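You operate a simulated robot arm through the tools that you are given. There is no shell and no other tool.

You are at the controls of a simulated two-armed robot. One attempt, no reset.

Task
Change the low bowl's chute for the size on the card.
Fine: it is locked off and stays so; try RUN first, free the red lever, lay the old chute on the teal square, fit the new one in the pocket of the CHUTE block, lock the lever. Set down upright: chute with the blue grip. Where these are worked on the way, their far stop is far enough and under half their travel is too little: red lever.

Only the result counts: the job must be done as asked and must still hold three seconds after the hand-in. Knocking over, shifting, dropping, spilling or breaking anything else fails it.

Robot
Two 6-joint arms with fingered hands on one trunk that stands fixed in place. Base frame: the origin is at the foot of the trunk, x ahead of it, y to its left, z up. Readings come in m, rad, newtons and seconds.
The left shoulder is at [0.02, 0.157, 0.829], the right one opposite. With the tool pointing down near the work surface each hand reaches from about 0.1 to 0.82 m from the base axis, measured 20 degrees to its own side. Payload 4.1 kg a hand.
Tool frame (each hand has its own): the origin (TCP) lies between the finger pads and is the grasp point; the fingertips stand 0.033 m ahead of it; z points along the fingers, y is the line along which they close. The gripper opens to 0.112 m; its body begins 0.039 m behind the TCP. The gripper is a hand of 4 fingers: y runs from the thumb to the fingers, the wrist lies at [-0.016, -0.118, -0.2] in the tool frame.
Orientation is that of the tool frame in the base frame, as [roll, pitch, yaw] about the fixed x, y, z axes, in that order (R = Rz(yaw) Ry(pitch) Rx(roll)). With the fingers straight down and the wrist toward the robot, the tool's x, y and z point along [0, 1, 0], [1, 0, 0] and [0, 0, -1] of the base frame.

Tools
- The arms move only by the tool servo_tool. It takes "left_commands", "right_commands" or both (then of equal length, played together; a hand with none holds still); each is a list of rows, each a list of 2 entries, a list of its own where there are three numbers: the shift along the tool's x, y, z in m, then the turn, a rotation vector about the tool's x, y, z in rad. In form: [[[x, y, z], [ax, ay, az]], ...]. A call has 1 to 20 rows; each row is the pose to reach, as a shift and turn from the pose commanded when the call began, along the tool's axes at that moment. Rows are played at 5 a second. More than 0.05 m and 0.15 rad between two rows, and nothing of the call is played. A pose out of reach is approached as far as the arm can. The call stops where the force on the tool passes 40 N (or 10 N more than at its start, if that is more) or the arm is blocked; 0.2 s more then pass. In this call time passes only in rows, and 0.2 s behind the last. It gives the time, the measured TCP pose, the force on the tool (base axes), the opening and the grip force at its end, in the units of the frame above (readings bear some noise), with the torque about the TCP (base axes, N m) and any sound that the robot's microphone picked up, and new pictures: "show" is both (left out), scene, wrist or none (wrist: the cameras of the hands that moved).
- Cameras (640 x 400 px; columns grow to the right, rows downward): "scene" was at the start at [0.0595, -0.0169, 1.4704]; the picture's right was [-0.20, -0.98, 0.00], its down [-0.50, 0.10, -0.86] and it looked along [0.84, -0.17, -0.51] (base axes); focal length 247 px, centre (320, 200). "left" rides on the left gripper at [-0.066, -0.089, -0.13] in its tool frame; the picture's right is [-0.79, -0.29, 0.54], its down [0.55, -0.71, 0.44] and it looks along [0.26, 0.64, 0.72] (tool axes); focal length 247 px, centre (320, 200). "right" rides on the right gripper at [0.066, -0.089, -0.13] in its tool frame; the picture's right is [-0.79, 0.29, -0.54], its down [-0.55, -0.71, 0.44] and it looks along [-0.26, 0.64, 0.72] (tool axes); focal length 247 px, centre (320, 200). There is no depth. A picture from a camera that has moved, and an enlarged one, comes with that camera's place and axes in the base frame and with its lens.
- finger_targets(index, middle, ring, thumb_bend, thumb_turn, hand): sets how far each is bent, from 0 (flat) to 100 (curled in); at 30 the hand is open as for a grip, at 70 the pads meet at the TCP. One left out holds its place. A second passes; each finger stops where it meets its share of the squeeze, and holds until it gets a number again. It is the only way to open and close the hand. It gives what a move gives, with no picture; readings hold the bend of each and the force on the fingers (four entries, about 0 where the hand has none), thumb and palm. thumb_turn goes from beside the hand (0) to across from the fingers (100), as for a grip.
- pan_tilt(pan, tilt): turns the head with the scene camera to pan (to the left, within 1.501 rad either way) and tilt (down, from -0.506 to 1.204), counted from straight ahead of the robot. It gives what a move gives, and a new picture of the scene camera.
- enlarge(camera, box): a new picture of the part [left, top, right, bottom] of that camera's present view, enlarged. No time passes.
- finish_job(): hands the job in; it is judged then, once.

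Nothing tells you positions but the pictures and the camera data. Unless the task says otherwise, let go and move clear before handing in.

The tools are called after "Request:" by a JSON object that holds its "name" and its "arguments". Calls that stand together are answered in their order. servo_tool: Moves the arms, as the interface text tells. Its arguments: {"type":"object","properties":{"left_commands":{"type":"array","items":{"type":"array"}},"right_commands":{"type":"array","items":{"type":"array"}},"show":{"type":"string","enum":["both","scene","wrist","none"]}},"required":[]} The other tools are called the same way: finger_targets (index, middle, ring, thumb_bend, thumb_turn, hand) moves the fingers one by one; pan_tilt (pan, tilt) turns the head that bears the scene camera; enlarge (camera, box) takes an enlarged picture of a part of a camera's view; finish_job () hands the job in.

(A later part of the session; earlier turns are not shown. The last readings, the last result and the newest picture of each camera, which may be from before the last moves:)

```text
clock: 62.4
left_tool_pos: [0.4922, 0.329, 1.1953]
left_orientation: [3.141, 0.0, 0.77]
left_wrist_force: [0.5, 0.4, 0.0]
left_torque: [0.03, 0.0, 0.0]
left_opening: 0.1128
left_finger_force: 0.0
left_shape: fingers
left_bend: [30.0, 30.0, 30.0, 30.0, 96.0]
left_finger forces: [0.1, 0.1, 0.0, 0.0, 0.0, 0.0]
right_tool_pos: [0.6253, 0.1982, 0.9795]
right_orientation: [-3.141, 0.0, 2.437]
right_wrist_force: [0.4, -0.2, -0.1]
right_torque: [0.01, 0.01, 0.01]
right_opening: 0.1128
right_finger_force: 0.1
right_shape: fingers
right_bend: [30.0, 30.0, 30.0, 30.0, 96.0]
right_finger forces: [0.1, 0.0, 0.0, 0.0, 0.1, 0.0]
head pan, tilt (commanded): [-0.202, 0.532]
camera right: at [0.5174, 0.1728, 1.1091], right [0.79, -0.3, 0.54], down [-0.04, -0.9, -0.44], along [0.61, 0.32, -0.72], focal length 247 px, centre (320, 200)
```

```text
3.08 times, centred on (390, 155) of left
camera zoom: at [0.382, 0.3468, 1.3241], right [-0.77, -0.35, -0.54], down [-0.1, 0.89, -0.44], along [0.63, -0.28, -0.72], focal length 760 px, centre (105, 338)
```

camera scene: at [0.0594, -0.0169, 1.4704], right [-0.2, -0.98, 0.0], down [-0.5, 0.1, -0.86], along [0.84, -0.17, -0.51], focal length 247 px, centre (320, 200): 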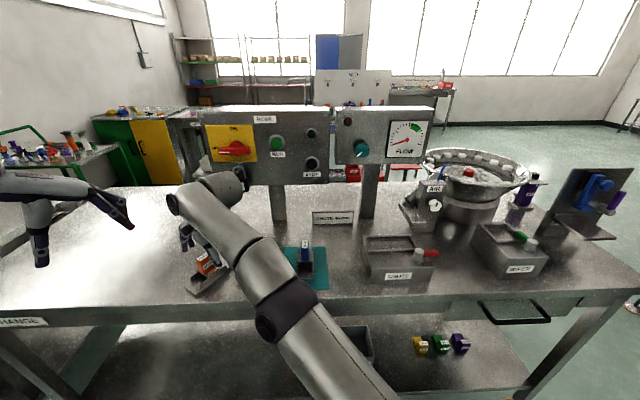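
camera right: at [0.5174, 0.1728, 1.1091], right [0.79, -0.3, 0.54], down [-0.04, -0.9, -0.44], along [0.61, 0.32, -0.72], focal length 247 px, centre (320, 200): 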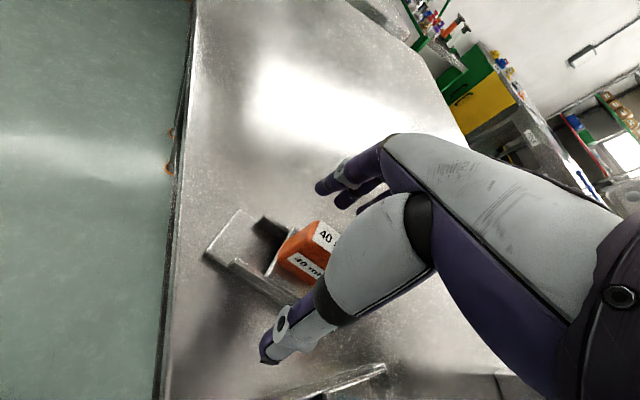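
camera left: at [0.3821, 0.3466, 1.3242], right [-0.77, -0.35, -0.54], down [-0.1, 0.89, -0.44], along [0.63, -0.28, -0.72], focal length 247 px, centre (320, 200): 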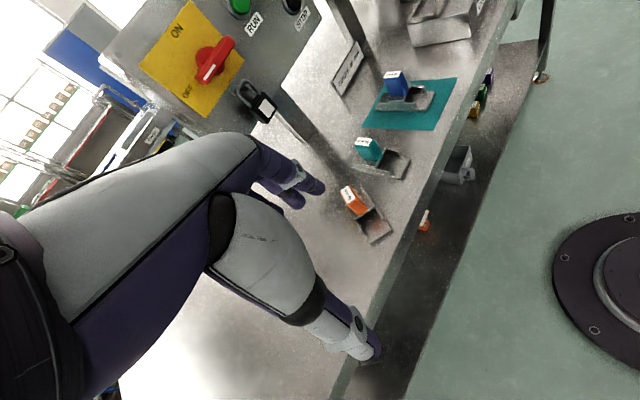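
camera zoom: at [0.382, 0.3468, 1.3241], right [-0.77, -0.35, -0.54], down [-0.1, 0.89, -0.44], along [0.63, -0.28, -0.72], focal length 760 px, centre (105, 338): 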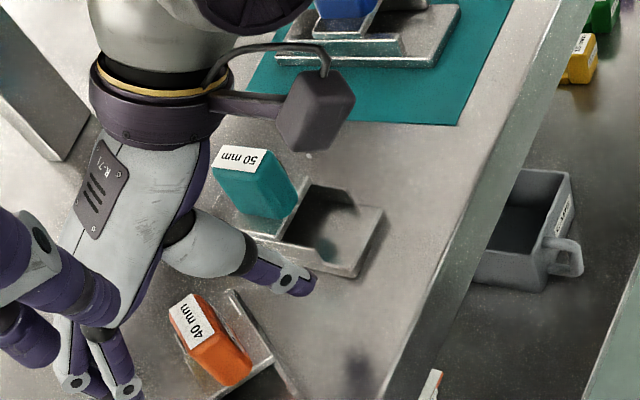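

In position with no contact forces. I close the right hand on the orange grip.

Request:
{"name": "finger_targets", "arguments": {"hand": "right", "index": 52, "middle": 52, "thumb_bend": 52}}

Request:
{"name": "finger_targets", "arguments": {"hand": "right", "index": 72, "middle": 72, "thumb_bend": 72}}

Request:
{"name": "enlarge", "arguments": {"camera": "right", "box": [200, 180, 392, 320]}}

Request:
{"name": "enlarge", "arguments": {"camera": "left", "box": [310, 90, 470, 220]}}

```text
clock: 63.4
left_tool_pos: [0.4926, 0.3284, 1.1953]
left_orientation: [3.139, 0.0, 0.77]
left_wrist_force: [-0.9, 0.4, -0.2]
left_torque: [0.0, -0.02, -0.01]
left_opening: 0.1129
left_finger_force: 0.0
left_shape: fingers
left_bend: [30.0, 30.0, 30.0, 30.0, 96.0]
left_finger forces: [0.1, 0.1, 0.0, 0.1, 0.1, 0.0]
right_tool_pos: [0.6249, 0.1982, 0.9794]
right_orientation: [3.141, 0.0, 2.435]
right_wrist_force: [0.1, 0.4, -0.1]
right_torque: [0.0, 0.0, 0.02]
right_opening: 0.0525
right_finger_force: 0.1
right_shape: fingers
right_bend: [52.0, 52.0, 30.0, 52.0, 98.0]
right_finger forces: [0.0, 0.0, 0.0, 0.0, 0.0, 0.1]
head pan, tilt (commanded): [-0.202, 0.532]
```

```text
clock: 64.4
left_tool_pos: [0.4922, 0.3277, 1.1949]
left_orientation: [3.139, 0.0, 0.77]
left_wrist_force: [0.1, -0.2, -0.3]
left_torque: [0.02, 0.01, 0.01]
left_opening: 0.1125
left_finger_force: 0.1
left_shape: fingers
left_bend: [30.0, 30.0, 30.0, 30.0, 96.0]
left_finger forces: [0.1, 0.2, 0.0, 0.0, 0.0, 0.0]
right_tool_pos: [0.6259, 0.1981, 0.9801]
right_orientation: [3.14, -0.001, 2.437]
right_wrist_force: [-0.7, -0.3, -0.2]
right_torque: [-0.03, -0.04, -0.01]
right_opening: 0.0206
right_finger_force: 12.2
right_shape: fingers
right_bend: [64.0, 66.0, 30.0, 63.0, 100.0]
right_finger forces: [6.7, 5.5, 0.2, 0.0, 12.3, 0.1]
head pan, tilt (commanded): [-0.202, 0.532]
```

```text
2.86 times, centred on (296, 250) of right
camera zoom: at [0.5175, 0.1728, 1.1094], right [0.79, -0.3, 0.54], down [-0.04, -0.9, -0.44], along [0.61, 0.32, -0.72], focal length 706 px, centre (389, 57)
```

zoom: 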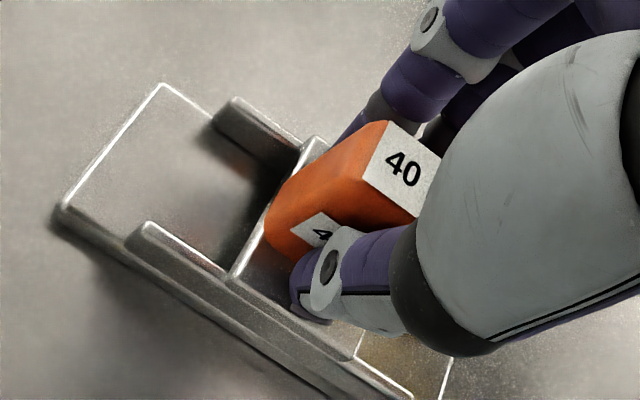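

```text
3.08 times, centred on (390, 155) of left
camera zoom: at [0.3821, 0.3468, 1.3241], right [-0.77, -0.35, -0.54], down [-0.1, 0.89, -0.44], along [0.63, -0.28, -0.72], focal length 760 px, centre (105, 338)
```

zoom: 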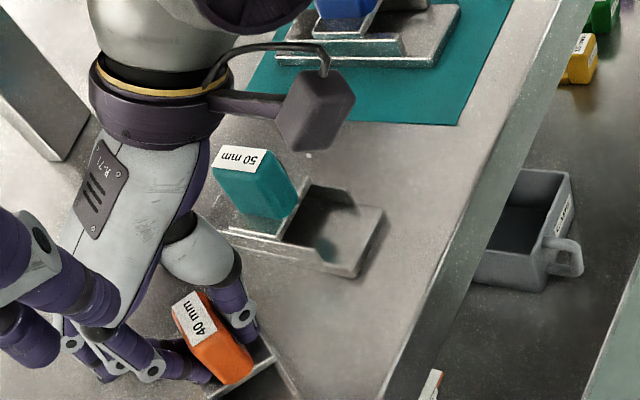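

Gripped with about 12 N. I lift it straight up a little first.

Request:
{"name": "servo_tool", "arguments": {"right_commands": [[[0, 0, -0.007], [0, 0, 0]], [[0, 0, -0.015], [0, 0, 0]], [[0, 0, -0.024], [0, 0, 0]]], "show": "none"}}

Request:
{"name": "enlarge", "arguments": {"camera": "left", "box": [310, 90, 470, 220]}}

Request:
{"name": "enlarge", "arguments": {"camera": "right", "box": [180, 180, 420, 340]}}

```text
clock: 65.2
left_tool_pos: [0.4937, 0.3292, 1.1941]
left_orientation: [3.141, -0.001, 0.77]
left_wrist_force: [0.2, 0.6, 0.6]
left_torque: [0.01, 0.0, -0.01]
left_opening: 0.1126
left_finger_force: 0.0
left_shape: fingers
left_bend: [30.0, 30.0, 30.0, 30.0, 96.0]
left_finger forces: [0.1, 0.1, 0.1, 0.0, 0.0, 0.1]
right_tool_pos: [0.6245, 0.1983, 1.0036]
right_orientation: [3.14, 0.0, 2.436]
right_wrist_force: [-0.8, -0.1, -2.0]
right_torque: [0.03, -0.02, -0.01]
right_opening: 0.0213
right_finger_force: 12.1
right_shape: fingers
right_bend: [64.0, 67.0, 30.0, 63.0, 99.0]
right_finger forces: [7.0, 5.2, 0.0, 0.0, 12.2, 0.0]
head pan, tilt (commanded): [-0.202, 0.532]
```

```text
3.08 times, centred on (390, 155) of left
camera zoom: at [0.3821, 0.3467, 1.3241], right [-0.77, -0.35, -0.54], down [-0.1, 0.89, -0.44], along [0.63, -0.28, -0.72], focal length 760 px, centre (105, 338)
```

zoom: 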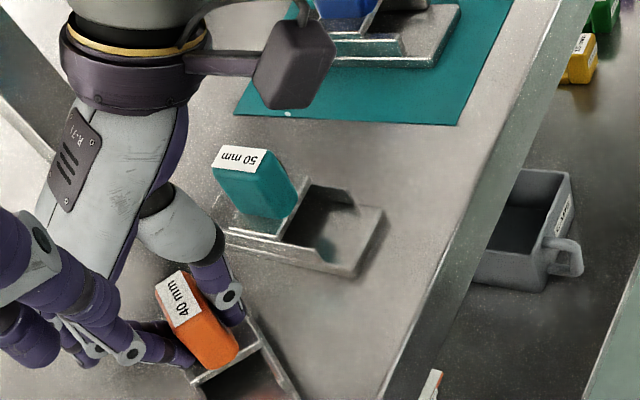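

```text
2.50 times, centred on (300, 260) of right
camera zoom: at [0.5164, 0.173, 1.1333], right [0.79, -0.3, 0.54], down [-0.04, -0.9, -0.44], along [0.61, 0.32, -0.72], focal length 617 px, centre (370, 50)
```

zoom: 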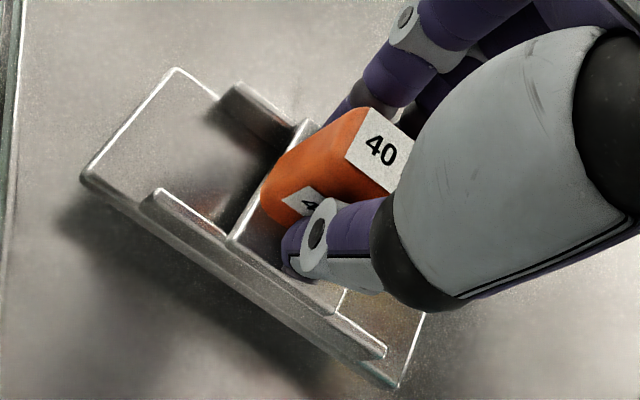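

It hangs level. I retract toward the robot and rise clear of the other chutes, then swing it over to the CHUTE block while turning back.

Request:
{"name": "servo_tool", "arguments": {"right_commands": [[[0.0172, -0.0199, -0.018], [0, 0, 0]], [[0.0344, -0.0398, -0.036], [0, 0, 0]], [[0.0516, -0.0597, -0.054], [0, 0, 0]], [[0.0688, -0.0796, -0.072], [0, 0, 0]], [[0.086, -0.0995, -0.09], [0, 0, 0]]], "show": "scene"}}

```text
clock: 66.4
left_tool_pos: [0.4924, 0.3286, 1.1948]
left_orientation: [3.139, -0.001, 0.77]
left_wrist_force: [1.0, 0.8, -0.3]
left_torque: [-0.05, 0.06, 0.0]
left_opening: 0.1128
left_finger_force: 0.0
left_shape: fingers
left_bend: [30.0, 30.0, 30.0, 30.0, 96.0]
left_finger forces: [0.1, 0.1, 0.1, 0.1, 0.0, 0.1]
right_tool_pos: [0.5389, 0.2028, 1.1337]
right_orientation: [-3.139, 0.0, 2.438]
right_wrist_force: [0.2, 0.6, -3.6]
right_torque: [-0.01, 0.08, 0.01]
right_opening: 0.0207
right_finger_force: 12.3
right_shape: fingers
right_bend: [63.0, 67.0, 30.0, 63.0, 99.0]
right_finger forces: [7.0, 5.2, 0.0, 0.0, 12.2, 0.0]
right hand out of reach, approached as far as the arm can: row 1, 2, 3, 4, 5
head pan, tilt (commanded): [-0.202, 0.532]
camera scene: at [0.0606, -0.0163, 1.4703], right [-0.2, -0.98, 0.0], down [-0.5, 0.1, -0.86], along [0.84, -0.17, -0.51], focal length 247 px, centre (320, 200)
```

scene: 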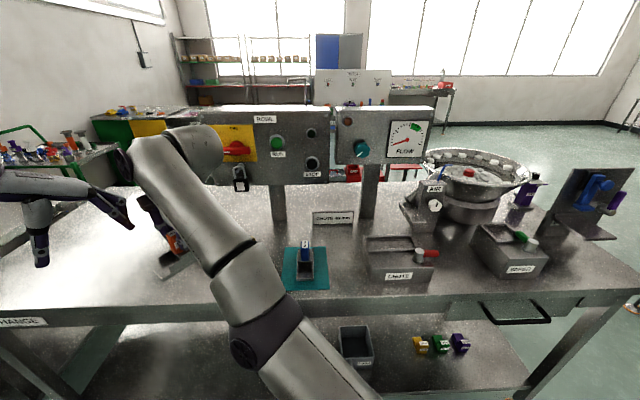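

The arm is limited on that side, but the chute is now high enough (plate bottom ≈ 1.05) to pass over everything. I swing it right toward the CHUTE block while turning the hand back.

Request:
{"name": "servo_tool", "arguments": {"right_commands": [[[-0.0222, -0.0251, -0.0004], [0, 0, 0.0667]], [[-0.0445, -0.0502, -0.0008], [0, 0, 0.1333]], [[-0.0667, -0.0753, -0.0012], [0, 0, 0.2]], [[-0.089, -0.1005, -0.0016], [0, 0, 0.2667]], [[-0.1112, -0.1256, -0.002], [0, 0, 0.3333]], [[-0.1335, -0.1507, -0.0024], [0, 0, 0.4]], [[-0.1557, -0.1758, -0.0028], [0, 0, 0.4667]], [[-0.178, -0.2009, -0.0032], [0, 0, 0.5333]]], "show": "scene"}}

```text
clock: 68.2
left_tool_pos: [0.492, 0.3299, 1.1949]
left_orientation: [3.139, -0.001, 0.77]
left_wrist_force: [0.3, 0.4, 0.5]
left_torque: [0.05, -0.01, 0.02]
left_opening: 0.1129
left_finger_force: 0.0
left_shape: fingers
left_bend: [30.0, 30.0, 30.0, 30.0, 96.0]
left_finger forces: [0.0, 0.0, 0.0, 0.0, 0.0, 0.0]
right_tool_pos: [0.599, -0.0144, 1.2137]
right_orientation: [-3.14, 0.0, 1.944]
right_wrist_force: [0.5, -0.5, -2.0]
right_torque: [0.01, -0.01, -0.01]
right_opening: 0.0212
right_finger_force: 12.6
right_shape: fingers
right_bend: [63.0, 67.0, 30.0, 63.0, 99.0]
right_finger forces: [7.0, 5.3, 0.0, 0.0, 12.2, 0.1]
right hand out of reach, approached as far as the arm can: row 1, 2, 3, 4, 5, 6, 7, 8
head pan, tilt (commanded): [-0.202, 0.532]
camera scene: at [0.0597, -0.0171, 1.4704], right [-0.2, -0.98, 0.0], down [-0.5, 0.1, -0.86], along [0.84, -0.17, -0.51], focal length 247 px, centre (320, 200)
```

scene: 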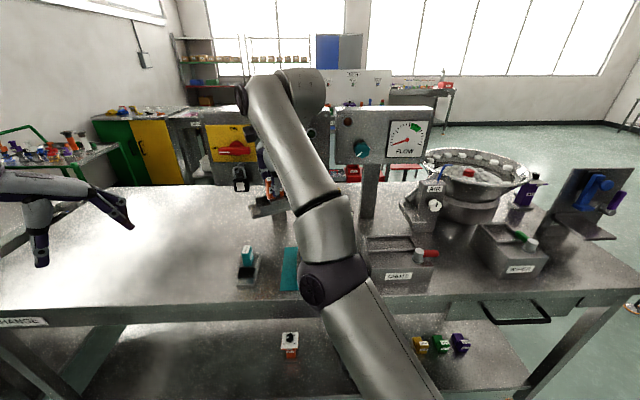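

The arm is stretched and being pushed outward and up; lowering should relieve the wrist. I try a small move down and to the right and watch how it follows.

Request:
{"name": "servo_tool", "arguments": {"right_commands": [[[-0.0124, -0.0049, 0.018], [0, 0, 0]], [[-0.0248, -0.0097, 0.036], [0, 0, 0]], [[-0.0373, -0.0146, 0.054], [0, 0, 0]]], "show": "both"}}

```text
clock: 69.0
left_tool_pos: [0.4937, 0.3292, 1.1957]
left_orientation: [3.14, 0.0, 0.768]
left_wrist_force: [-0.7, 0.3, -0.4]
left_torque: [0.01, 0.01, -0.02]
left_opening: 0.1126
left_finger_force: 0.1
left_shape: fingers
left_bend: [30.0, 30.0, 30.0, 30.0, 96.0]
left_finger forces: [0.1, 0.0, 0.0, 0.0, 0.1, 0.0]
right_tool_pos: [0.625, -0.0419, 1.1916]
right_orientation: [-3.139, 0.0, 1.904]
right_wrist_force: [0.2, 0.0, -2.1]
right_torque: [-0.01, -0.02, 0.02]
right_opening: 0.0209
right_finger_force: 12.2
right_shape: fingers
right_bend: [63.0, 67.0, 30.0, 63.0, 99.0]
right_finger forces: [7.0, 5.2, 0.0, 0.0, 12.3, 0.1]
right hand out of reach, approached as far as the arm can: row 1, 2, 3
head pan, tilt (commanded): [-0.202, 0.532]
camera scene: at [0.0596, -0.0169, 1.4704], right [-0.2, -0.98, 0.0], down [-0.5, 0.1, -0.86], along [0.84, -0.17, -0.51], focal length 247 px, centre (320, 200)
camera right: at [0.5203, -0.0086, 1.3221], right [0.53, -0.66, 0.54], down [-0.49, -0.75, -0.43], along [0.69, -0.03, -0.72], focal length 247 px, centre (320, 200)
```

scene: 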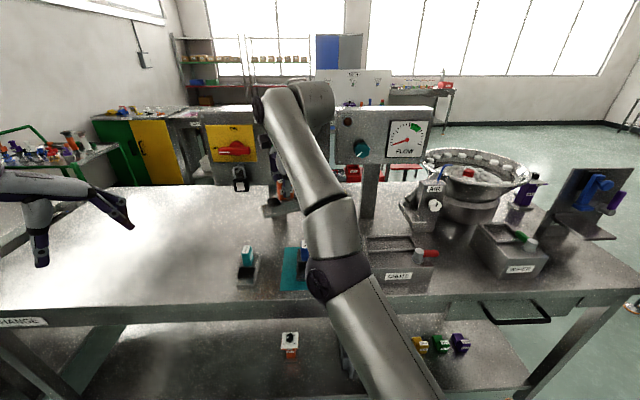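
right: 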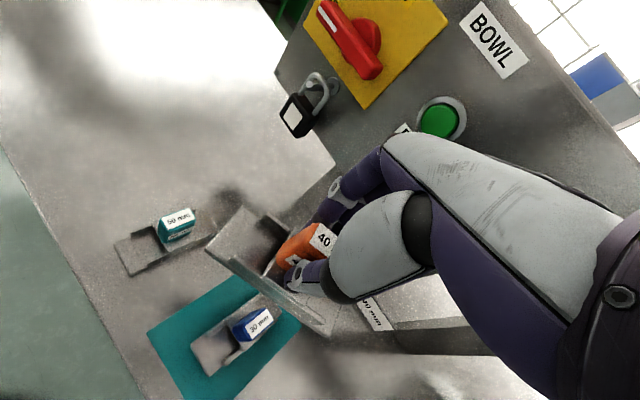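

The arm is fully stretched and won't fold from here. I'll retrace over the top: raise and draw back along its reach sphere to its starting posture, where it folded properly before.

Request:
{"name": "servo_tool", "arguments": {"right_commands": [[[-0.0077, -0.0275, -0.0195], [0, 0, 0.018]], [[-0.0155, -0.0551, -0.0389], [0, 0, 0.036]], [[-0.0232, -0.0826, -0.0584], [0, 0, 0.054]]], "show": "scene"}}

```text
clock: 69.8
left_tool_pos: [0.4923, 0.3286, 1.1948]
left_orientation: [3.139, 0.001, 0.772]
left_wrist_force: [0.9, 0.7, -0.4]
left_torque: [0.0, 0.02, 0.0]
left_opening: 0.1127
left_finger_force: 0.1
left_shape: fingers
left_bend: [30.0, 30.0, 30.0, 30.0, 96.0]
left_finger forces: [0.0, 0.1, 0.0, 0.1, 0.0, 0.0]
right_tool_pos: [0.5689, -0.086, 1.264]
right_orientation: [-3.14, 0.0, 1.85]
right_wrist_force: [0.6, 0.2, -2.5]
right_torque: [-0.01, 0.04, 0.0]
right_opening: 0.021
right_finger_force: 12.5
right_shape: fingers
right_bend: [63.0, 67.0, 30.0, 63.0, 99.0]
right_finger forces: [7.0, 5.2, 0.0, 0.0, 12.2, 0.0]
right hand out of reach, approached as far as the arm can: row 1, 2, 3
head pan, tilt (commanded): [-0.202, 0.532]
camera scene: at [0.06, -0.0167, 1.4704], right [-0.2, -0.98, 0.0], down [-0.5, 0.1, -0.86], along [0.84, -0.17, -0.51], focal length 247 px, centre (320, 200)
```

scene: 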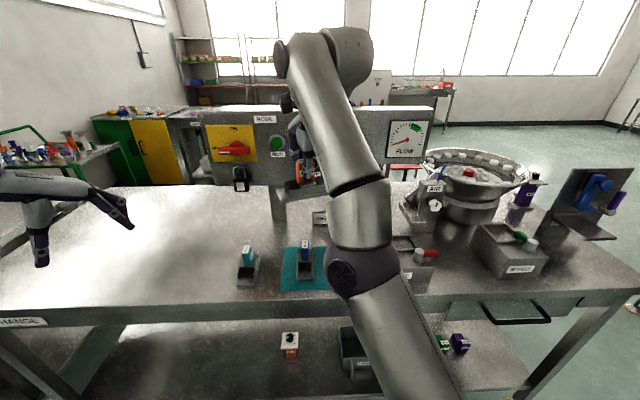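

It follows along the sphere. I continue up and back to the starting posture.

Request:
{"name": "servo_tool", "arguments": {"right_commands": [[[-0.0069, -0.0351, -0.0153], [0, 0, 0.033]], [[-0.0139, -0.0701, -0.0307], [0, 0, 0.067]], [[-0.0208, -0.1052, -0.046], [0, 0, 0.1]], [[-0.0266, -0.1367, -0.056], [0, 0, 0.16]], [[-0.0324, -0.1682, -0.066], [0, 0, 0.225]], [[-0.0382, -0.1996, -0.076], [0, 0, 0.29]], [[-0.044, -0.2311, -0.086], [0, 0, 0.35]], [[-0.0499, -0.2577, -0.087], [0, 0, 0.433]]], "show": "scene"}}

```text
clock: 71.6
left_tool_pos: [0.4936, 0.3279, 1.1944]
left_orientation: [3.141, -0.001, 0.77]
left_wrist_force: [0.0, -0.2, 0.3]
left_torque: [0.0, 0.02, 0.01]
left_opening: 0.1128
left_finger_force: 0.1
left_shape: fingers
left_bend: [30.0, 30.0, 30.0, 30.0, 96.0]
left_finger forces: [0.0, 0.0, 0.0, 0.0, 0.1, 0.0]
right_tool_pos: [0.4144, -0.2107, 1.3869]
right_orientation: [-3.141, 0.0, 1.417]
right_wrist_force: [0.3, 0.8, -2.9]
right_torque: [-0.03, 0.0, 0.0]
right_opening: 0.0211
right_finger_force: 12.3
right_shape: fingers
right_bend: [64.0, 67.0, 30.0, 63.0, 99.0]
right_finger forces: [6.7, 5.4, 0.0, 0.0, 12.2, 0.1]
right hand out of reach, approached as far as the arm can: row 1, 2, 3, 4, 5, 6, 7, 8
head pan, tilt (commanded): [-0.202, 0.532]
camera scene: at [0.0597, -0.0166, 1.4704], right [-0.2, -0.98, 0.0], down [-0.5, 0.1, -0.86], along [0.84, -0.17, -0.51], focal length 247 px, centre (320, 200)
```

scene: 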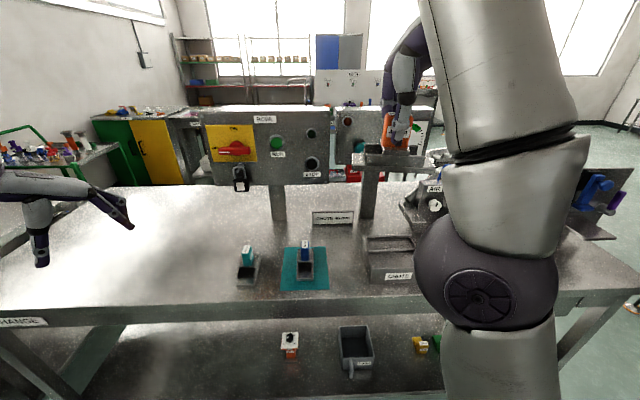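

The arm posture differs from the starting one (the elbow now stands in front). Let me look around with the head to understand the arm's configuration.

Request:
{"name": "pan_tilt", "arguments": {"pan": -0.9, "tilt": 0.5}}

Request:
{"name": "pan_tilt", "arguments": {"pan": 0.9, "tilt": 0.5}}

Request:
{"name": "pan_tilt", "arguments": {"pan": -0.7, "tilt": 1.15}}

```text
clock: 72.6
left_tool_pos: [0.4927, 0.3284, 1.1957]
left_orientation: [3.14, 0.0, 0.77]
left_wrist_force: [0.1, 0.6, -0.5]
left_torque: [0.0, -0.04, 0.0]
left_opening: 0.1126
left_finger_force: 0.0
left_shape: fingers
left_bend: [30.0, 30.0, 30.0, 30.0, 96.0]
left_finger forces: [0.0, 0.0, 0.0, 0.0, 0.0, 0.1]
right_tool_pos: [0.4125, -0.211, 1.3864]
right_orientation: [3.139, -0.002, 1.418]
right_wrist_force: [-0.1, -0.3, -2.7]
right_torque: [0.04, -0.01, 0.03]
right_opening: 0.0212
right_finger_force: 11.8
right_shape: fingers
right_bend: [64.0, 67.0, 30.0, 63.0, 99.0]
right_finger forces: [6.6, 5.3, 0.0, 0.0, 12.2, 0.0]
head pan, tilt (commanded): [-0.901, 0.499]
camera scene: at [0.0277, -0.07, 1.4733], right [-0.78, -0.62, 0.0], down [-0.3, 0.37, -0.88], along [0.55, -0.69, -0.48], focal length 247 px, centre (320, 200)
```

scene: 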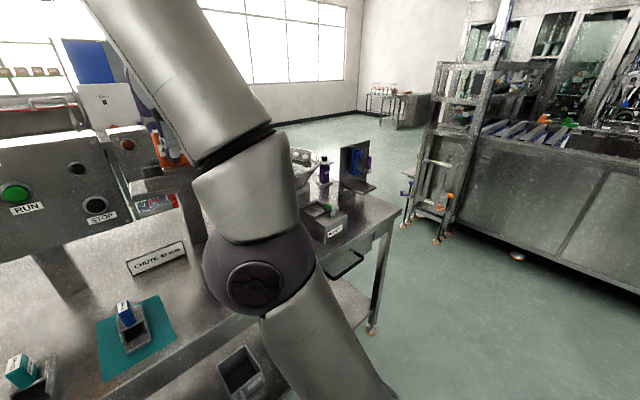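

```text
clock: 74.4
left_tool_pos: [0.492, 0.3283, 1.1949]
left_orientation: [3.139, 0.0, 0.767]
left_wrist_force: [0.6, 0.1, -0.2]
left_torque: [0.0, 0.0, -0.02]
left_opening: 0.1126
left_finger_force: 0.0
left_shape: fingers
left_bend: [30.0, 30.0, 30.0, 30.0, 96.0]
left_finger forces: [0.0, 0.0, 0.1, 0.1, 0.0, 0.0]
right_tool_pos: [0.4123, -0.2121, 1.3874]
right_orientation: [3.14, -0.002, 1.418]
right_wrist_force: [-0.2, -0.1, -3.4]
right_torque: [0.0, -0.02, 0.04]
right_opening: 0.0212
right_finger_force: 11.9
right_shape: fingers
right_bend: [64.0, 67.0, 30.0, 63.0, 99.0]
right_finger forces: [6.8, 5.5, 0.0, 0.0, 12.2, 0.0]
head pan, tilt (commanded): [0.901, 0.499]
camera scene: at [0.0277, 0.0725, 1.4733], right [0.78, -0.62, 0.0], down [-0.3, -0.38, -0.88], along [0.55, 0.69, -0.48], focal length 247 px, centre (320, 200)
```

scene: 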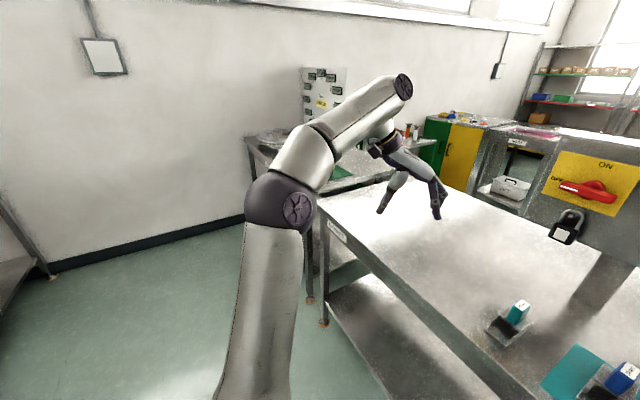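

```text
clock: 76.1
left_tool_pos: [0.4925, 0.3285, 1.1957]
left_orientation: [3.139, -0.001, 0.772]
left_wrist_force: [-0.1, 0.5, 0.4]
left_torque: [0.01, 0.01, -0.02]
left_opening: 0.1126
left_finger_force: 0.0
left_shape: fingers
left_bend: [30.0, 30.0, 30.0, 30.0, 96.0]
left_finger forces: [0.0, 0.0, 0.0, 0.0, 0.0, 0.0]
right_tool_pos: [0.4117, -0.2108, 1.387]
right_orientation: [3.139, -0.003, 1.418]
right_wrist_force: [-0.2, -0.2, -2.3]
right_torque: [-0.01, 0.01, 0.01]
right_opening: 0.0212
right_finger_force: 11.9
right_shape: fingers
right_bend: [64.0, 67.0, 30.0, 63.0, 99.0]
right_finger forces: [6.7, 5.5, 0.1, 0.0, 12.2, 0.0]
head pan, tilt (commanded): [-0.7, 1.15]
camera scene: at [0.0167, -0.0371, 1.4225], right [-0.64, -0.77, 0.0], down [-0.7, 0.59, -0.41], along [0.31, -0.26, -0.91], focal length 247 px, centre (320, 200)
```

scene: 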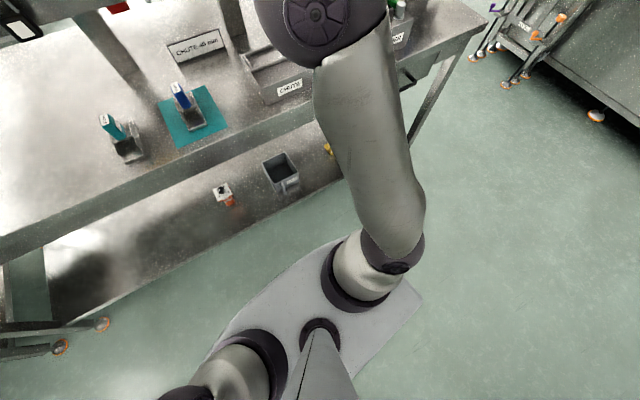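

Now it's clear: the elbow flipped to the wrong side (upper arm leaning forward, forearm going up) when I lifted at full stretch. To flip it back I'll straighten the arm fully upward, then come forward and down along the reach limit so the forearm bends downward again.

Request:
{"name": "pan_tilt", "arguments": {"pan": -0.202, "tilt": 0.532}}

Request:
{"name": "servo_tool", "arguments": {"right_commands": [[[0, 0.01, -0.03], [0, 0, 0]], [[0, 0.02, -0.06], [0, 0, 0]], [[0, 0.03, -0.09], [0, 0, 0]]], "show": "scene"}}

```text
clock: 77.1
left_tool_pos: [0.4919, 0.3281, 1.1942]
left_orientation: [3.14, 0.001, 0.769]
left_wrist_force: [0.2, 0.1, -0.5]
left_torque: [0.0, 0.03, 0.0]
left_opening: 0.1128
left_finger_force: 0.1
left_shape: fingers
left_bend: [30.0, 30.0, 30.0, 30.0, 96.0]
left_finger forces: [0.1, 0.1, 0.1, 0.0, 0.1, 0.0]
right_tool_pos: [0.4128, -0.2104, 1.387]
right_orientation: [3.14, -0.003, 1.416]
right_wrist_force: [-0.8, 0.8, -2.2]
right_torque: [0.02, -0.01, -0.02]
right_opening: 0.0211
right_finger_force: 11.9
right_shape: fingers
right_bend: [64.0, 67.0, 30.0, 63.0, 99.0]
right_finger forces: [6.7, 5.4, 0.1, 0.1, 12.2, 0.0]
head pan, tilt (commanded): [-0.202, 0.532]
camera scene: at [0.0595, -0.0169, 1.4702], right [-0.2, -0.98, 0.0], down [-0.5, 0.1, -0.86], along [0.84, -0.17, -0.51], focal length 247 px, centre (320, 200)
```

scene: 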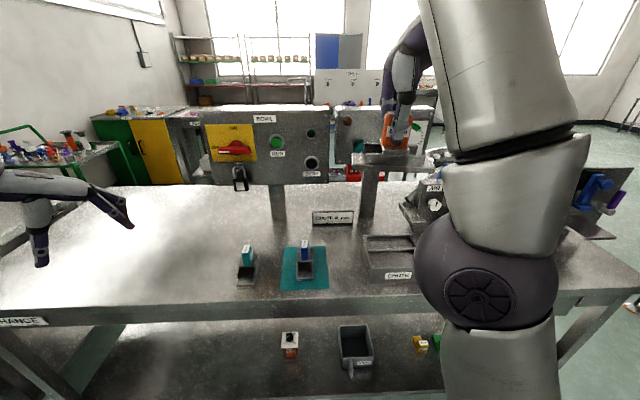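

```text
clock: 77.9
left_tool_pos: [0.4913, 0.3287, 1.1954]
left_orientation: [3.14, -0.001, 0.771]
left_wrist_force: [-0.9, -0.1, -0.7]
left_torque: [0.02, -0.02, 0.03]
left_opening: 0.1127
left_finger_force: 0.1
left_shape: fingers
left_bend: [30.0, 30.0, 30.0, 30.0, 96.0]
left_finger forces: [0.0, 0.0, 0.0, 0.1, 0.0, 0.0]
right_tool_pos: [0.4051, -0.2151, 1.393]
right_orientation: [3.141, -0.001, 1.416]
right_wrist_force: [-0.7, 0.4, -2.0]
right_torque: [0.06, -0.03, 0.01]
right_opening: 0.0209
right_finger_force: 12.1
right_shape: fingers
right_bend: [64.0, 67.0, 30.0, 63.0, 99.0]
right_finger forces: [6.6, 5.3, 0.0, 0.1, 12.2, 0.1]
right hand out of reach, approached as far as the arm can: row 1, 2, 3
head pan, tilt (commanded): [-0.202, 0.532]
camera scene: at [0.0593, -0.0171, 1.4703], right [-0.2, -0.98, 0.0], down [-0.5, 0.1, -0.86], along [0.84, -0.17, -0.51], focal length 247 px, centre (320, 200)
```

scene: 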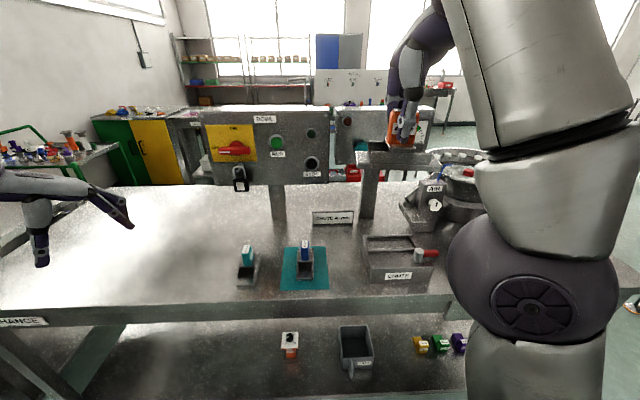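

The arm is now straight. I sweep forward and down just at the limit to bend the elbow the right way.

Request:
{"name": "servo_tool", "arguments": {"right_commands": [[[0.002, 0.0321, -0.008], [0, 0, 0]], [[0.0032, 0.0592, 0.003], [0, 0, 0]], [[0.0052, 0.0852, 0.015], [0, 0, 0]], [[0.0067, 0.1113, 0.028], [0, 0, 0]], [[0.0092, 0.1428, 0.045], [0, 0, 0]], [[0.01, 0.1675, 0.06], [0, 0, 0]]], "show": "scene"}}

```text
clock: 79.3
left_tool_pos: [0.4937, 0.3286, 1.1932]
left_orientation: [3.14, 0.002, 0.769]
left_wrist_force: [-0.6, 0.9, -0.1]
left_torque: [-0.04, 0.0, -0.04]
left_opening: 0.1128
left_finger_force: 0.1
left_shape: fingers
left_bend: [30.0, 30.0, 30.0, 30.0, 96.0]
left_finger forces: [0.0, 0.0, 0.1, 0.1, 0.0, 0.0]
right_tool_pos: [0.5316, -0.2219, 1.3184]
right_orientation: [3.14, 0.0, 1.417]
right_wrist_force: [0.6, 0.4, -3.1]
right_torque: [-0.02, -0.01, 0.02]
right_opening: 0.0213
right_finger_force: 11.5
right_shape: fingers
right_bend: [63.0, 67.0, 30.0, 63.0, 99.0]
right_finger forces: [6.7, 5.1, 0.0, 0.0, 11.8, 0.1]
right hand out of reach, approached as far as the arm can: row 1, 2, 3, 4, 5, 6
head pan, tilt (commanded): [-0.202, 0.532]
camera scene: at [0.0601, -0.0167, 1.4703], right [-0.2, -0.98, 0.0], down [-0.5, 0.1, -0.86], along [0.84, -0.17, -0.51], focal length 247 px, centre (320, 200)
```

scene: 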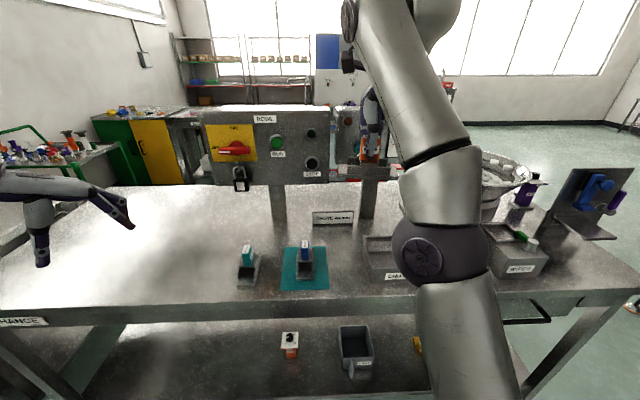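

I test whether it now folds: a small move back, right and down.

Request:
{"name": "servo_tool", "arguments": {"right_commands": [[[-0.0097, -0.0137, 0.01], [0, 0, 0]], [[-0.0194, -0.0274, 0.02], [0, 0, 0]], [[-0.0291, -0.041, 0.03], [0, 0, 0]], [[-0.0388, -0.0547, 0.04], [0, 0, 0]]], "show": "scene"}}

```text
clock: 80.3
left_tool_pos: [0.4915, 0.3272, 1.195]
left_orientation: [3.137, -0.001, 0.77]
left_wrist_force: [0.4, -0.5, 0.6]
left_torque: [-0.02, -0.01, 0.0]
left_opening: 0.1126
left_finger_force: 0.1
left_shape: fingers
left_bend: [30.0, 30.0, 30.0, 30.0, 96.0]
left_finger forces: [0.0, 0.0, 0.0, 0.1, 0.0, 0.0]
right_tool_pos: [0.4717, -0.2527, 1.28]
right_orientation: [3.136, -0.007, 1.413]
right_wrist_force: [-0.1, 0.3, -2.6]
right_torque: [-0.01, -0.01, 0.0]
right_opening: 0.021
right_finger_force: 11.3
right_shape: fingers
right_bend: [64.0, 67.0, 30.0, 63.0, 99.0]
right_finger forces: [6.3, 4.9, 0.0, 0.0, 11.3, 0.0]
right hand out of reach, approached as far as the arm can: row 1, 2
head pan, tilt (commanded): [-0.202, 0.532]
camera scene: at [0.0592, -0.0171, 1.4703], right [-0.2, -0.98, 0.0], down [-0.5, 0.1, -0.86], along [0.84, -0.17, -0.51], focal length 247 px, centre (320, 200)
```

scene: 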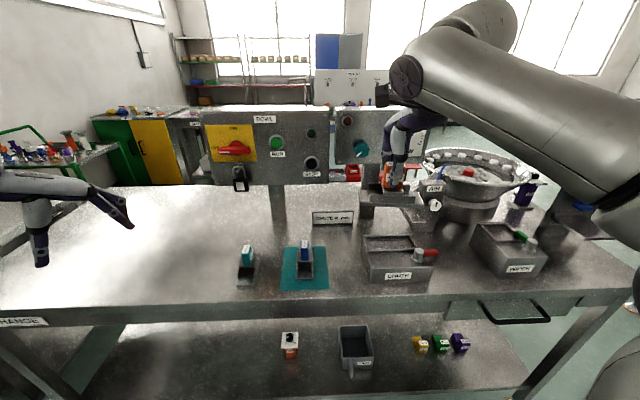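

The elbow has swung back to the good side and the target is reached exactly. I check that the chute is still held squarely.

Request:
{"name": "enlarge", "arguments": {"camera": "right", "box": [160, 160, 400, 340]}}

Request:
{"name": "enlarge", "arguments": {"camera": "scene", "box": [330, 120, 458, 210]}}

Request:
{"name": "enlarge", "arguments": {"camera": "scene", "box": [220, 190, 460, 300]}}

```text
2.22 times, centred on (280, 250) of right
camera zoom: at [0.3923, -0.174, 1.4097], right [0.16, -0.83, 0.54], down [-0.79, -0.43, -0.44], along [0.6, -0.35, -0.72], focal length 549 px, centre (409, 89)
```

zoom: 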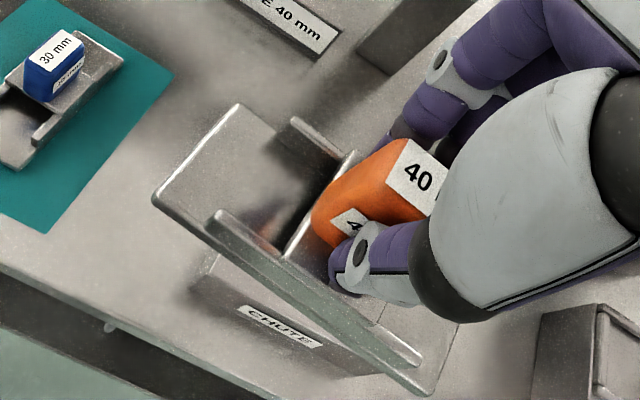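

```text
4.44 times, centred on (394, 165) of scene
camera zoom: at [0.0592, -0.0171, 1.4703], right [-0.2, -0.98, 0.0], down [-0.5, 0.1, -0.86], along [0.84, -0.17, -0.51], focal length 1096 px, centre (-9, 356)
```

zoom: 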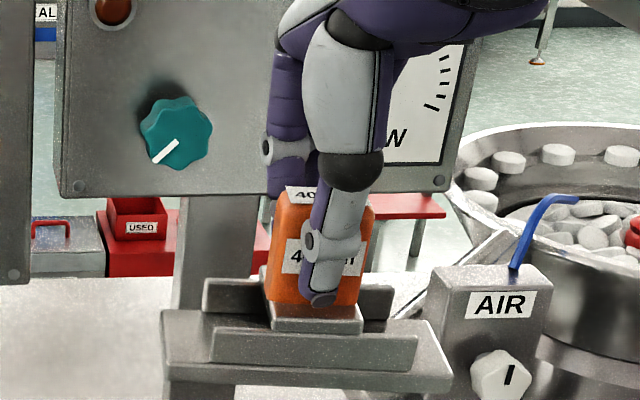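

```text
2.67 times, centred on (340, 245) of scene
camera zoom: at [0.0592, -0.0171, 1.4703], right [-0.2, -0.98, 0.0], down [-0.5, 0.1, -0.86], along [0.84, -0.17, -0.51], focal length 658 px, centre (267, 80)
```

zoom: 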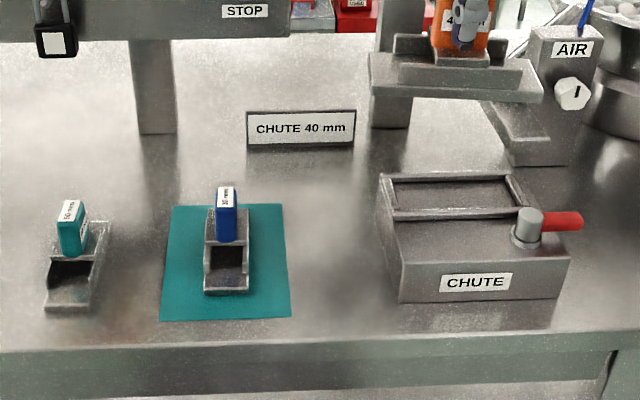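

The chute is still firmly held; comparing with the blue one's in-hand pose, the orange sits about 5 mm different in tool x and 0.05 rad turned. I move to hover above the pocket with that compensated, then compare it against the rails.

Request:
{"name": "servo_tool", "arguments": {"right_commands": [[[-0.0127, 0.0226, 0.0217], [0, 0, -0.0083]], [[-0.0253, 0.0452, 0.0433], [0, 0, -0.0167]], [[-0.038, 0.0678, 0.065], [0, 0, -0.025]], [[-0.0506, 0.0904, 0.0867], [0, 0, -0.0333]], [[-0.0633, 0.113, 0.1083], [0, 0, -0.0417]], [[-0.0759, 0.1356, 0.13], [0, 0, -0.05]]], "show": "both"}}

Request:
{"name": "enlarge", "arguments": {"camera": "scene", "box": [340, 170, 468, 260]}}

Request:
{"name": "enlarge", "arguments": {"camera": "right", "box": [140, 180, 380, 360]}}

```text
clock: 81.7
left_tool_pos: [0.4925, 0.3281, 1.1948]
left_orientation: [3.14, 0.001, 0.769]
left_wrist_force: [-0.8, -0.7, 0.0]
left_torque: [0.02, -0.02, 0.01]
left_opening: 0.1128
left_finger_force: 0.1
left_shape: fingers
left_bend: [30.0, 30.0, 30.0, 30.0, 96.0]
left_finger forces: [0.0, 0.0, 0.0, 0.0, 0.0, 0.1]
right_tool_pos: [0.5944, -0.3478, 1.1475]
right_orientation: [3.139, 0.0, 1.466]
right_wrist_force: [-0.3, 0.5, -1.9]
right_torque: [-0.02, -0.04, -0.02]
right_opening: 0.0208
right_finger_force: 11.4
right_shape: fingers
right_bend: [64.0, 67.0, 30.0, 63.0, 99.0]
right_finger forces: [6.4, 4.9, 0.0, 0.0, 11.3, 0.0]
head pan, tilt (commanded): [-0.202, 0.532]
camera scene: at [0.0592, -0.0167, 1.4703], right [-0.2, -0.98, 0.0], down [-0.5, 0.1, -0.86], along [0.84, -0.17, -0.51], focal length 247 px, centre (320, 200)
camera right: at [0.5124, -0.2732, 1.2779], right [0.2, -0.82, 0.54], down [-0.76, -0.48, -0.44], along [0.61, -0.32, -0.72], focal length 247 px, centre (320, 200)
```

scene: 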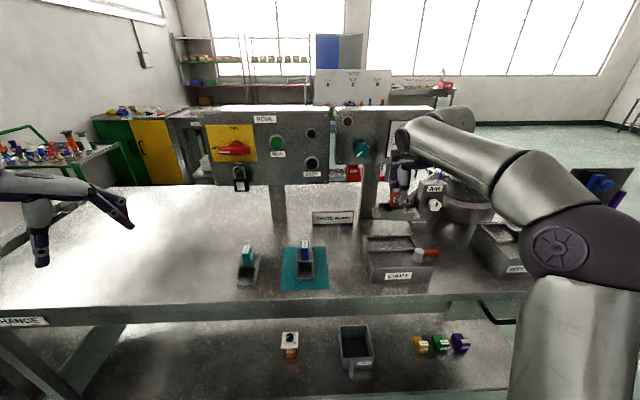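
right: 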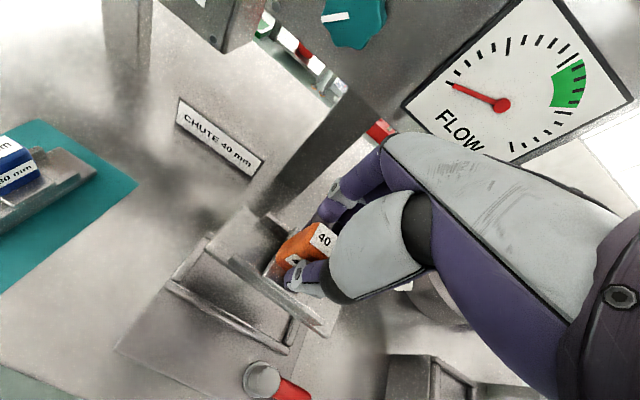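

```text
4.44 times, centred on (404, 215) of scene
camera zoom: at [0.0592, -0.0167, 1.4703], right [-0.2, -0.98, 0.0], down [-0.5, 0.1, -0.86], along [0.84, -0.17, -0.51], focal length 1096 px, centre (-53, 133)
```

zoom: 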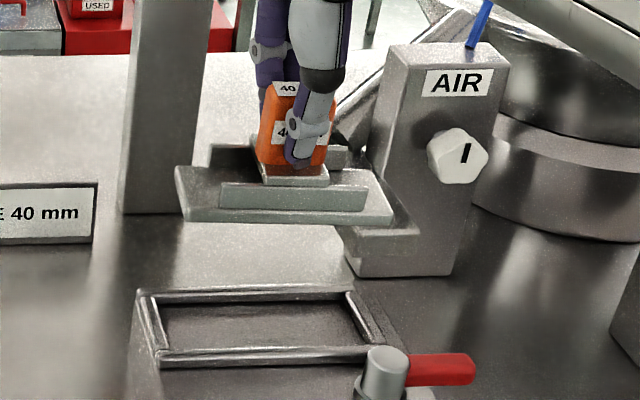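

```text
2.22 times, centred on (260, 270) of right
camera zoom: at [0.5124, -0.2732, 1.2779], right [0.2, -0.82, 0.54], down [-0.76, -0.48, -0.44], along [0.61, -0.32, -0.72], focal length 549 px, centre (453, 44)
```

zoom: 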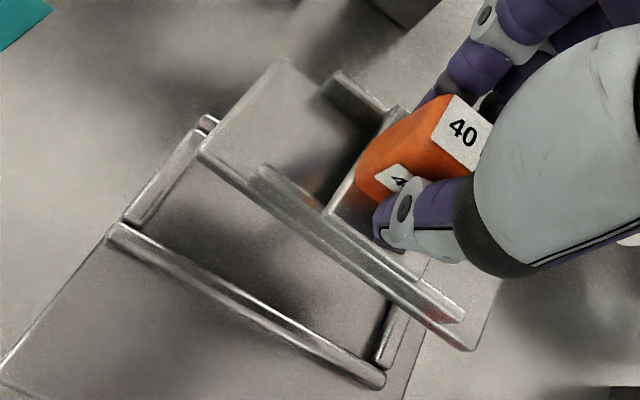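

Position matches the pocket to within a couple of millimetres, but the chute is turned about 0.06 rad clockwise relative to the rails. I correct that and come down to just above the rails.

Request:
{"name": "servo_tool", "arguments": {"right_commands": [[[-0.0008, -0.0007, 0.016], [0, 0, -0.062]], [[-0.0008, -0.0007, 0.032], [0, 0, -0.062]], [[-0.0008, -0.0007, 0.048], [0, 0, -0.062]], [[-0.0008, -0.0007, 0.064], [0, 0, -0.062]], [[-0.0008, -0.0007, 0.075], [0, 0, -0.062]]], "show": "both"}}

Request:
{"name": "enlarge", "arguments": {"camera": "scene", "box": [340, 190, 452, 270]}}

Request:
{"name": "enlarge", "arguments": {"camera": "right", "box": [140, 180, 380, 360]}}

```text
clock: 82.9
left_tool_pos: [0.4924, 0.3278, 1.1959]
left_orientation: [3.14, 0.0, 0.769]
left_wrist_force: [-0.7, -0.2, 0.2]
left_torque: [-0.04, -0.01, 0.01]
left_opening: 0.1128
left_finger_force: 0.0
left_shape: fingers
left_bend: [30.0, 30.0, 30.0, 30.0, 96.0]
left_finger forces: [0.0, 0.0, 0.0, 0.1, 0.0, 0.0]
right_tool_pos: [0.5923, -0.3479, 1.0718]
right_orientation: [3.14, -0.002, 1.526]
right_wrist_force: [-0.7, -0.4, -2.5]
right_torque: [0.0, -0.03, 0.02]
right_opening: 0.0209
right_finger_force: 11.6
right_shape: fingers
right_bend: [64.0, 67.0, 30.0, 63.0, 99.0]
right_finger forces: [6.3, 4.8, 0.1, 0.0, 11.3, 0.0]
head pan, tilt (commanded): [-0.202, 0.532]
camera scene: at [0.0595, -0.0168, 1.4703], right [-0.2, -0.98, 0.0], down [-0.5, 0.1, -0.86], along [0.84, -0.17, -0.51], focal length 247 px, centre (320, 200)
camera right: at [0.5067, -0.2784, 1.203], right [0.25, -0.8, 0.54], down [-0.73, -0.52, -0.44], along [0.63, -0.28, -0.72], focal length 247 px, centre (320, 200)
```

scene: 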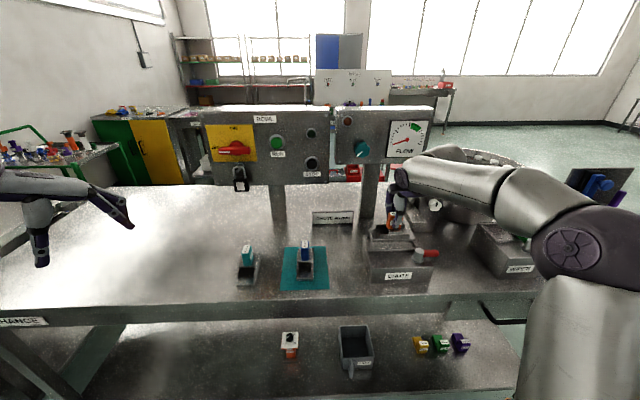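
right: 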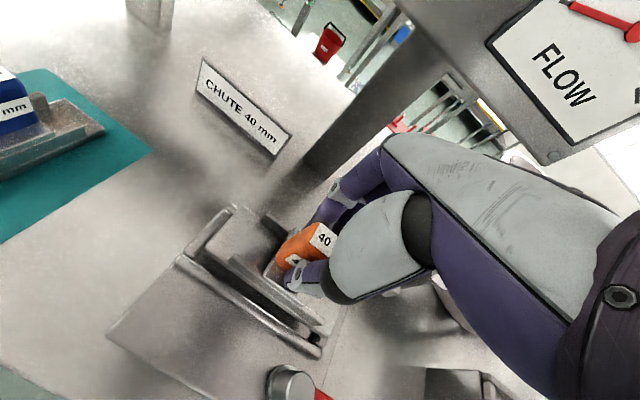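

```text
5.00 times, centred on (396, 230) of scene
camera zoom: at [0.0595, -0.0168, 1.4703], right [-0.2, -0.98, 0.0], down [-0.5, 0.1, -0.86], along [0.84, -0.17, -0.51], focal length 1233 px, centre (-60, 50)
```

zoom: 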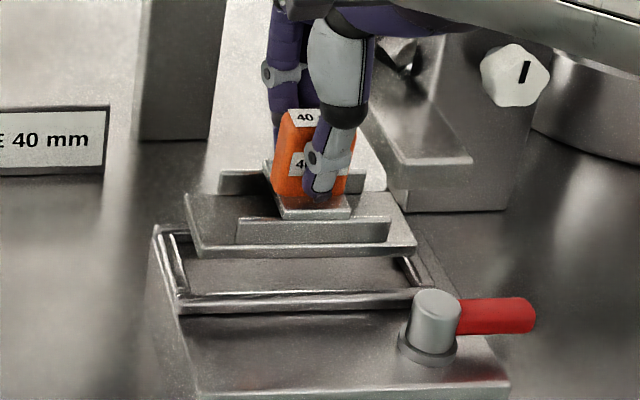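

```text
2.22 times, centred on (260, 270) of right
camera zoom: at [0.5067, -0.2784, 1.203], right [0.25, -0.8, 0.54], down [-0.73, -0.52, -0.44], along [0.63, -0.28, -0.72], focal length 549 px, centre (453, 44)
```

zoom: 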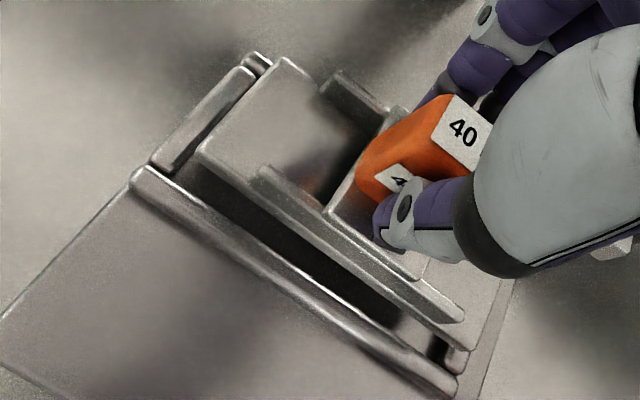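

Plate edges are now parallel to the rails and centred. I lower gently, checking contact force.

Request:
{"name": "servo_tool", "arguments": {"right_commands": [[[0, 0, 0.006], [0, 0, 0]], [[0, 0, 0.011], [0, 0, 0]], [[0, 0, 0.015], [0, 0, 0]]], "show": "none"}}

Request:
{"name": "enlarge", "arguments": {"camera": "scene", "box": [350, 205, 446, 265]}}

Request:
{"name": "enlarge", "arguments": {"camera": "right", "box": [140, 180, 380, 360]}}

```text
clock: 83.7
left_tool_pos: [0.4922, 0.3289, 1.1951]
left_orientation: [3.14, 0.001, 0.77]
left_wrist_force: [0.7, -0.5, 0.1]
left_torque: [0.03, -0.02, -0.02]
left_opening: 0.1126
left_finger_force: 0.0
left_shape: fingers
left_bend: [30.0, 30.0, 30.0, 30.0, 96.0]
left_finger forces: [0.0, 0.0, 0.0, 0.0, 0.1, 0.1]
right_tool_pos: [0.593, -0.3478, 1.0578]
right_orientation: [3.142, -0.003, 1.527]
right_wrist_force: [0.3, 0.1, -2.6]
right_torque: [0.0, -0.03, 0.0]
right_opening: 0.0212
right_finger_force: 11.3
right_shape: fingers
right_bend: [64.0, 67.0, 30.0, 63.0, 99.0]
right_finger forces: [6.4, 4.7, 0.0, 0.1, 11.3, 0.1]
head pan, tilt (commanded): [-0.202, 0.532]
```

```text
6.67 times, centred on (398, 235) of scene
camera zoom: at [0.0595, -0.0169, 1.4703], right [-0.2, -0.98, 0.0], down [-0.5, 0.1, -0.86], along [0.84, -0.17, -0.51], focal length 1644 px, centre (-200, -33)
```

zoom: 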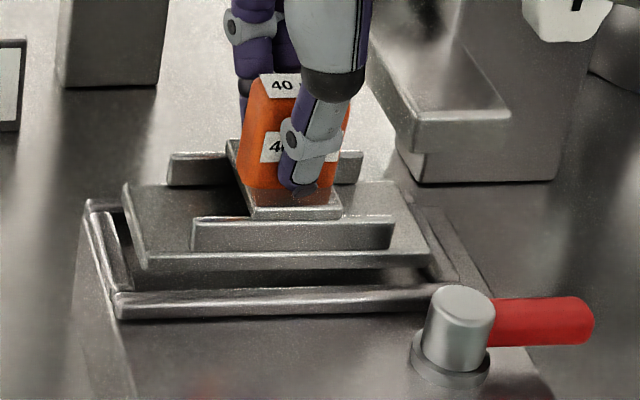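

```text
2.22 times, centred on (260, 270) of right
camera zoom: at [0.507, -0.2787, 1.188], right [0.25, -0.8, 0.54], down [-0.73, -0.52, -0.44], along [0.63, -0.28, -0.72], focal length 549 px, centre (453, 44)
```

zoom: 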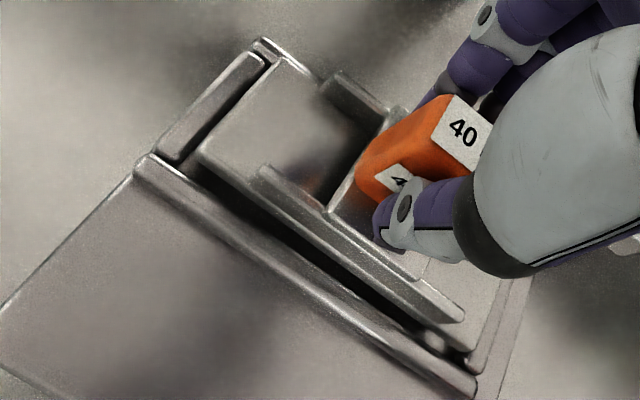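

No contact yet and clearances look even on all sides. I continue down to the pocket floor.

Request:
{"name": "servo_tool", "arguments": {"right_commands": [[[0, 0, 0.003], [0, 0, 0]], [[0, 0, 0.006], [0, 0, 0]], [[0, 0, 0.0085], [0, 0, 0]]], "show": "none"}}

Request:
{"name": "enlarge", "arguments": {"camera": "scene", "box": [350, 205, 446, 265]}}

Request:
{"name": "enlarge", "arguments": {"camera": "right", "box": [140, 180, 380, 360]}}

```text
clock: 84.5
left_tool_pos: [0.4927, 0.3279, 1.1945]
left_orientation: [3.141, -0.002, 0.772]
left_wrist_force: [0.7, 0.4, 0.7]
left_torque: [-0.02, 0.02, 0.0]
left_opening: 0.1127
left_finger_force: 0.1
left_shape: fingers
left_bend: [30.0, 30.0, 30.0, 30.0, 96.0]
left_finger forces: [0.0, 0.0, 0.0, 0.0, 0.0, 0.0]
right_tool_pos: [0.5944, -0.3483, 1.049]
right_orientation: [3.141, -0.001, 1.529]
right_wrist_force: [-0.2, -0.3, -2.5]
right_torque: [0.01, -0.03, 0.0]
right_opening: 0.0208
right_finger_force: 11.1
right_shape: fingers
right_bend: [64.0, 67.0, 30.0, 63.0, 99.0]
right_finger forces: [6.2, 4.8, 0.0, 0.0, 11.2, 0.0]
head pan, tilt (commanded): [-0.202, 0.532]
```

```text
6.67 times, centred on (398, 235) of scene
camera zoom: at [0.0595, -0.0169, 1.4703], right [-0.2, -0.98, 0.0], down [-0.5, 0.1, -0.86], along [0.84, -0.17, -0.51], focal length 1644 px, centre (-200, -33)
```

zoom: 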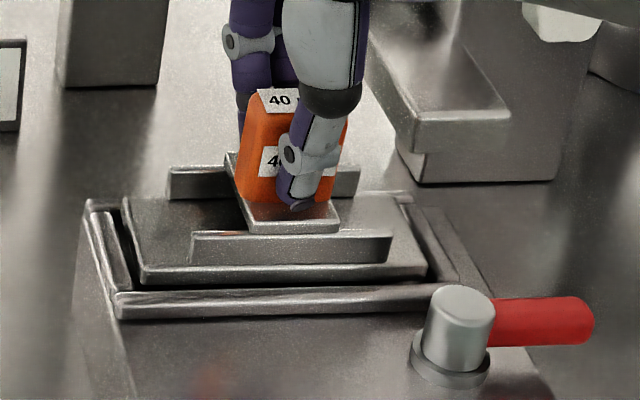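

```text
2.22 times, centred on (260, 270) of right
camera zoom: at [0.5073, -0.2791, 1.1799], right [0.25, -0.8, 0.54], down [-0.73, -0.52, -0.44], along [0.63, -0.28, -0.72], focal length 549 px, centre (453, 44)
```

zoom: 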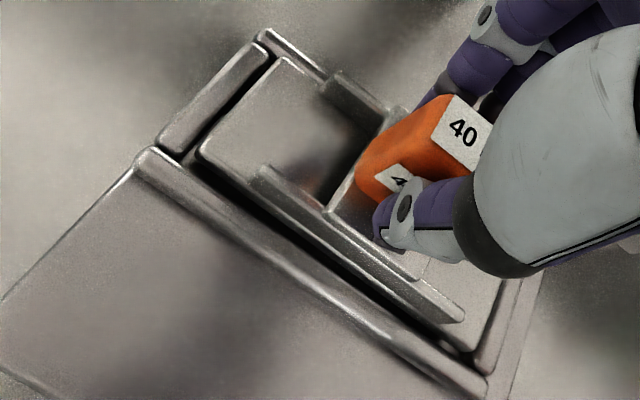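

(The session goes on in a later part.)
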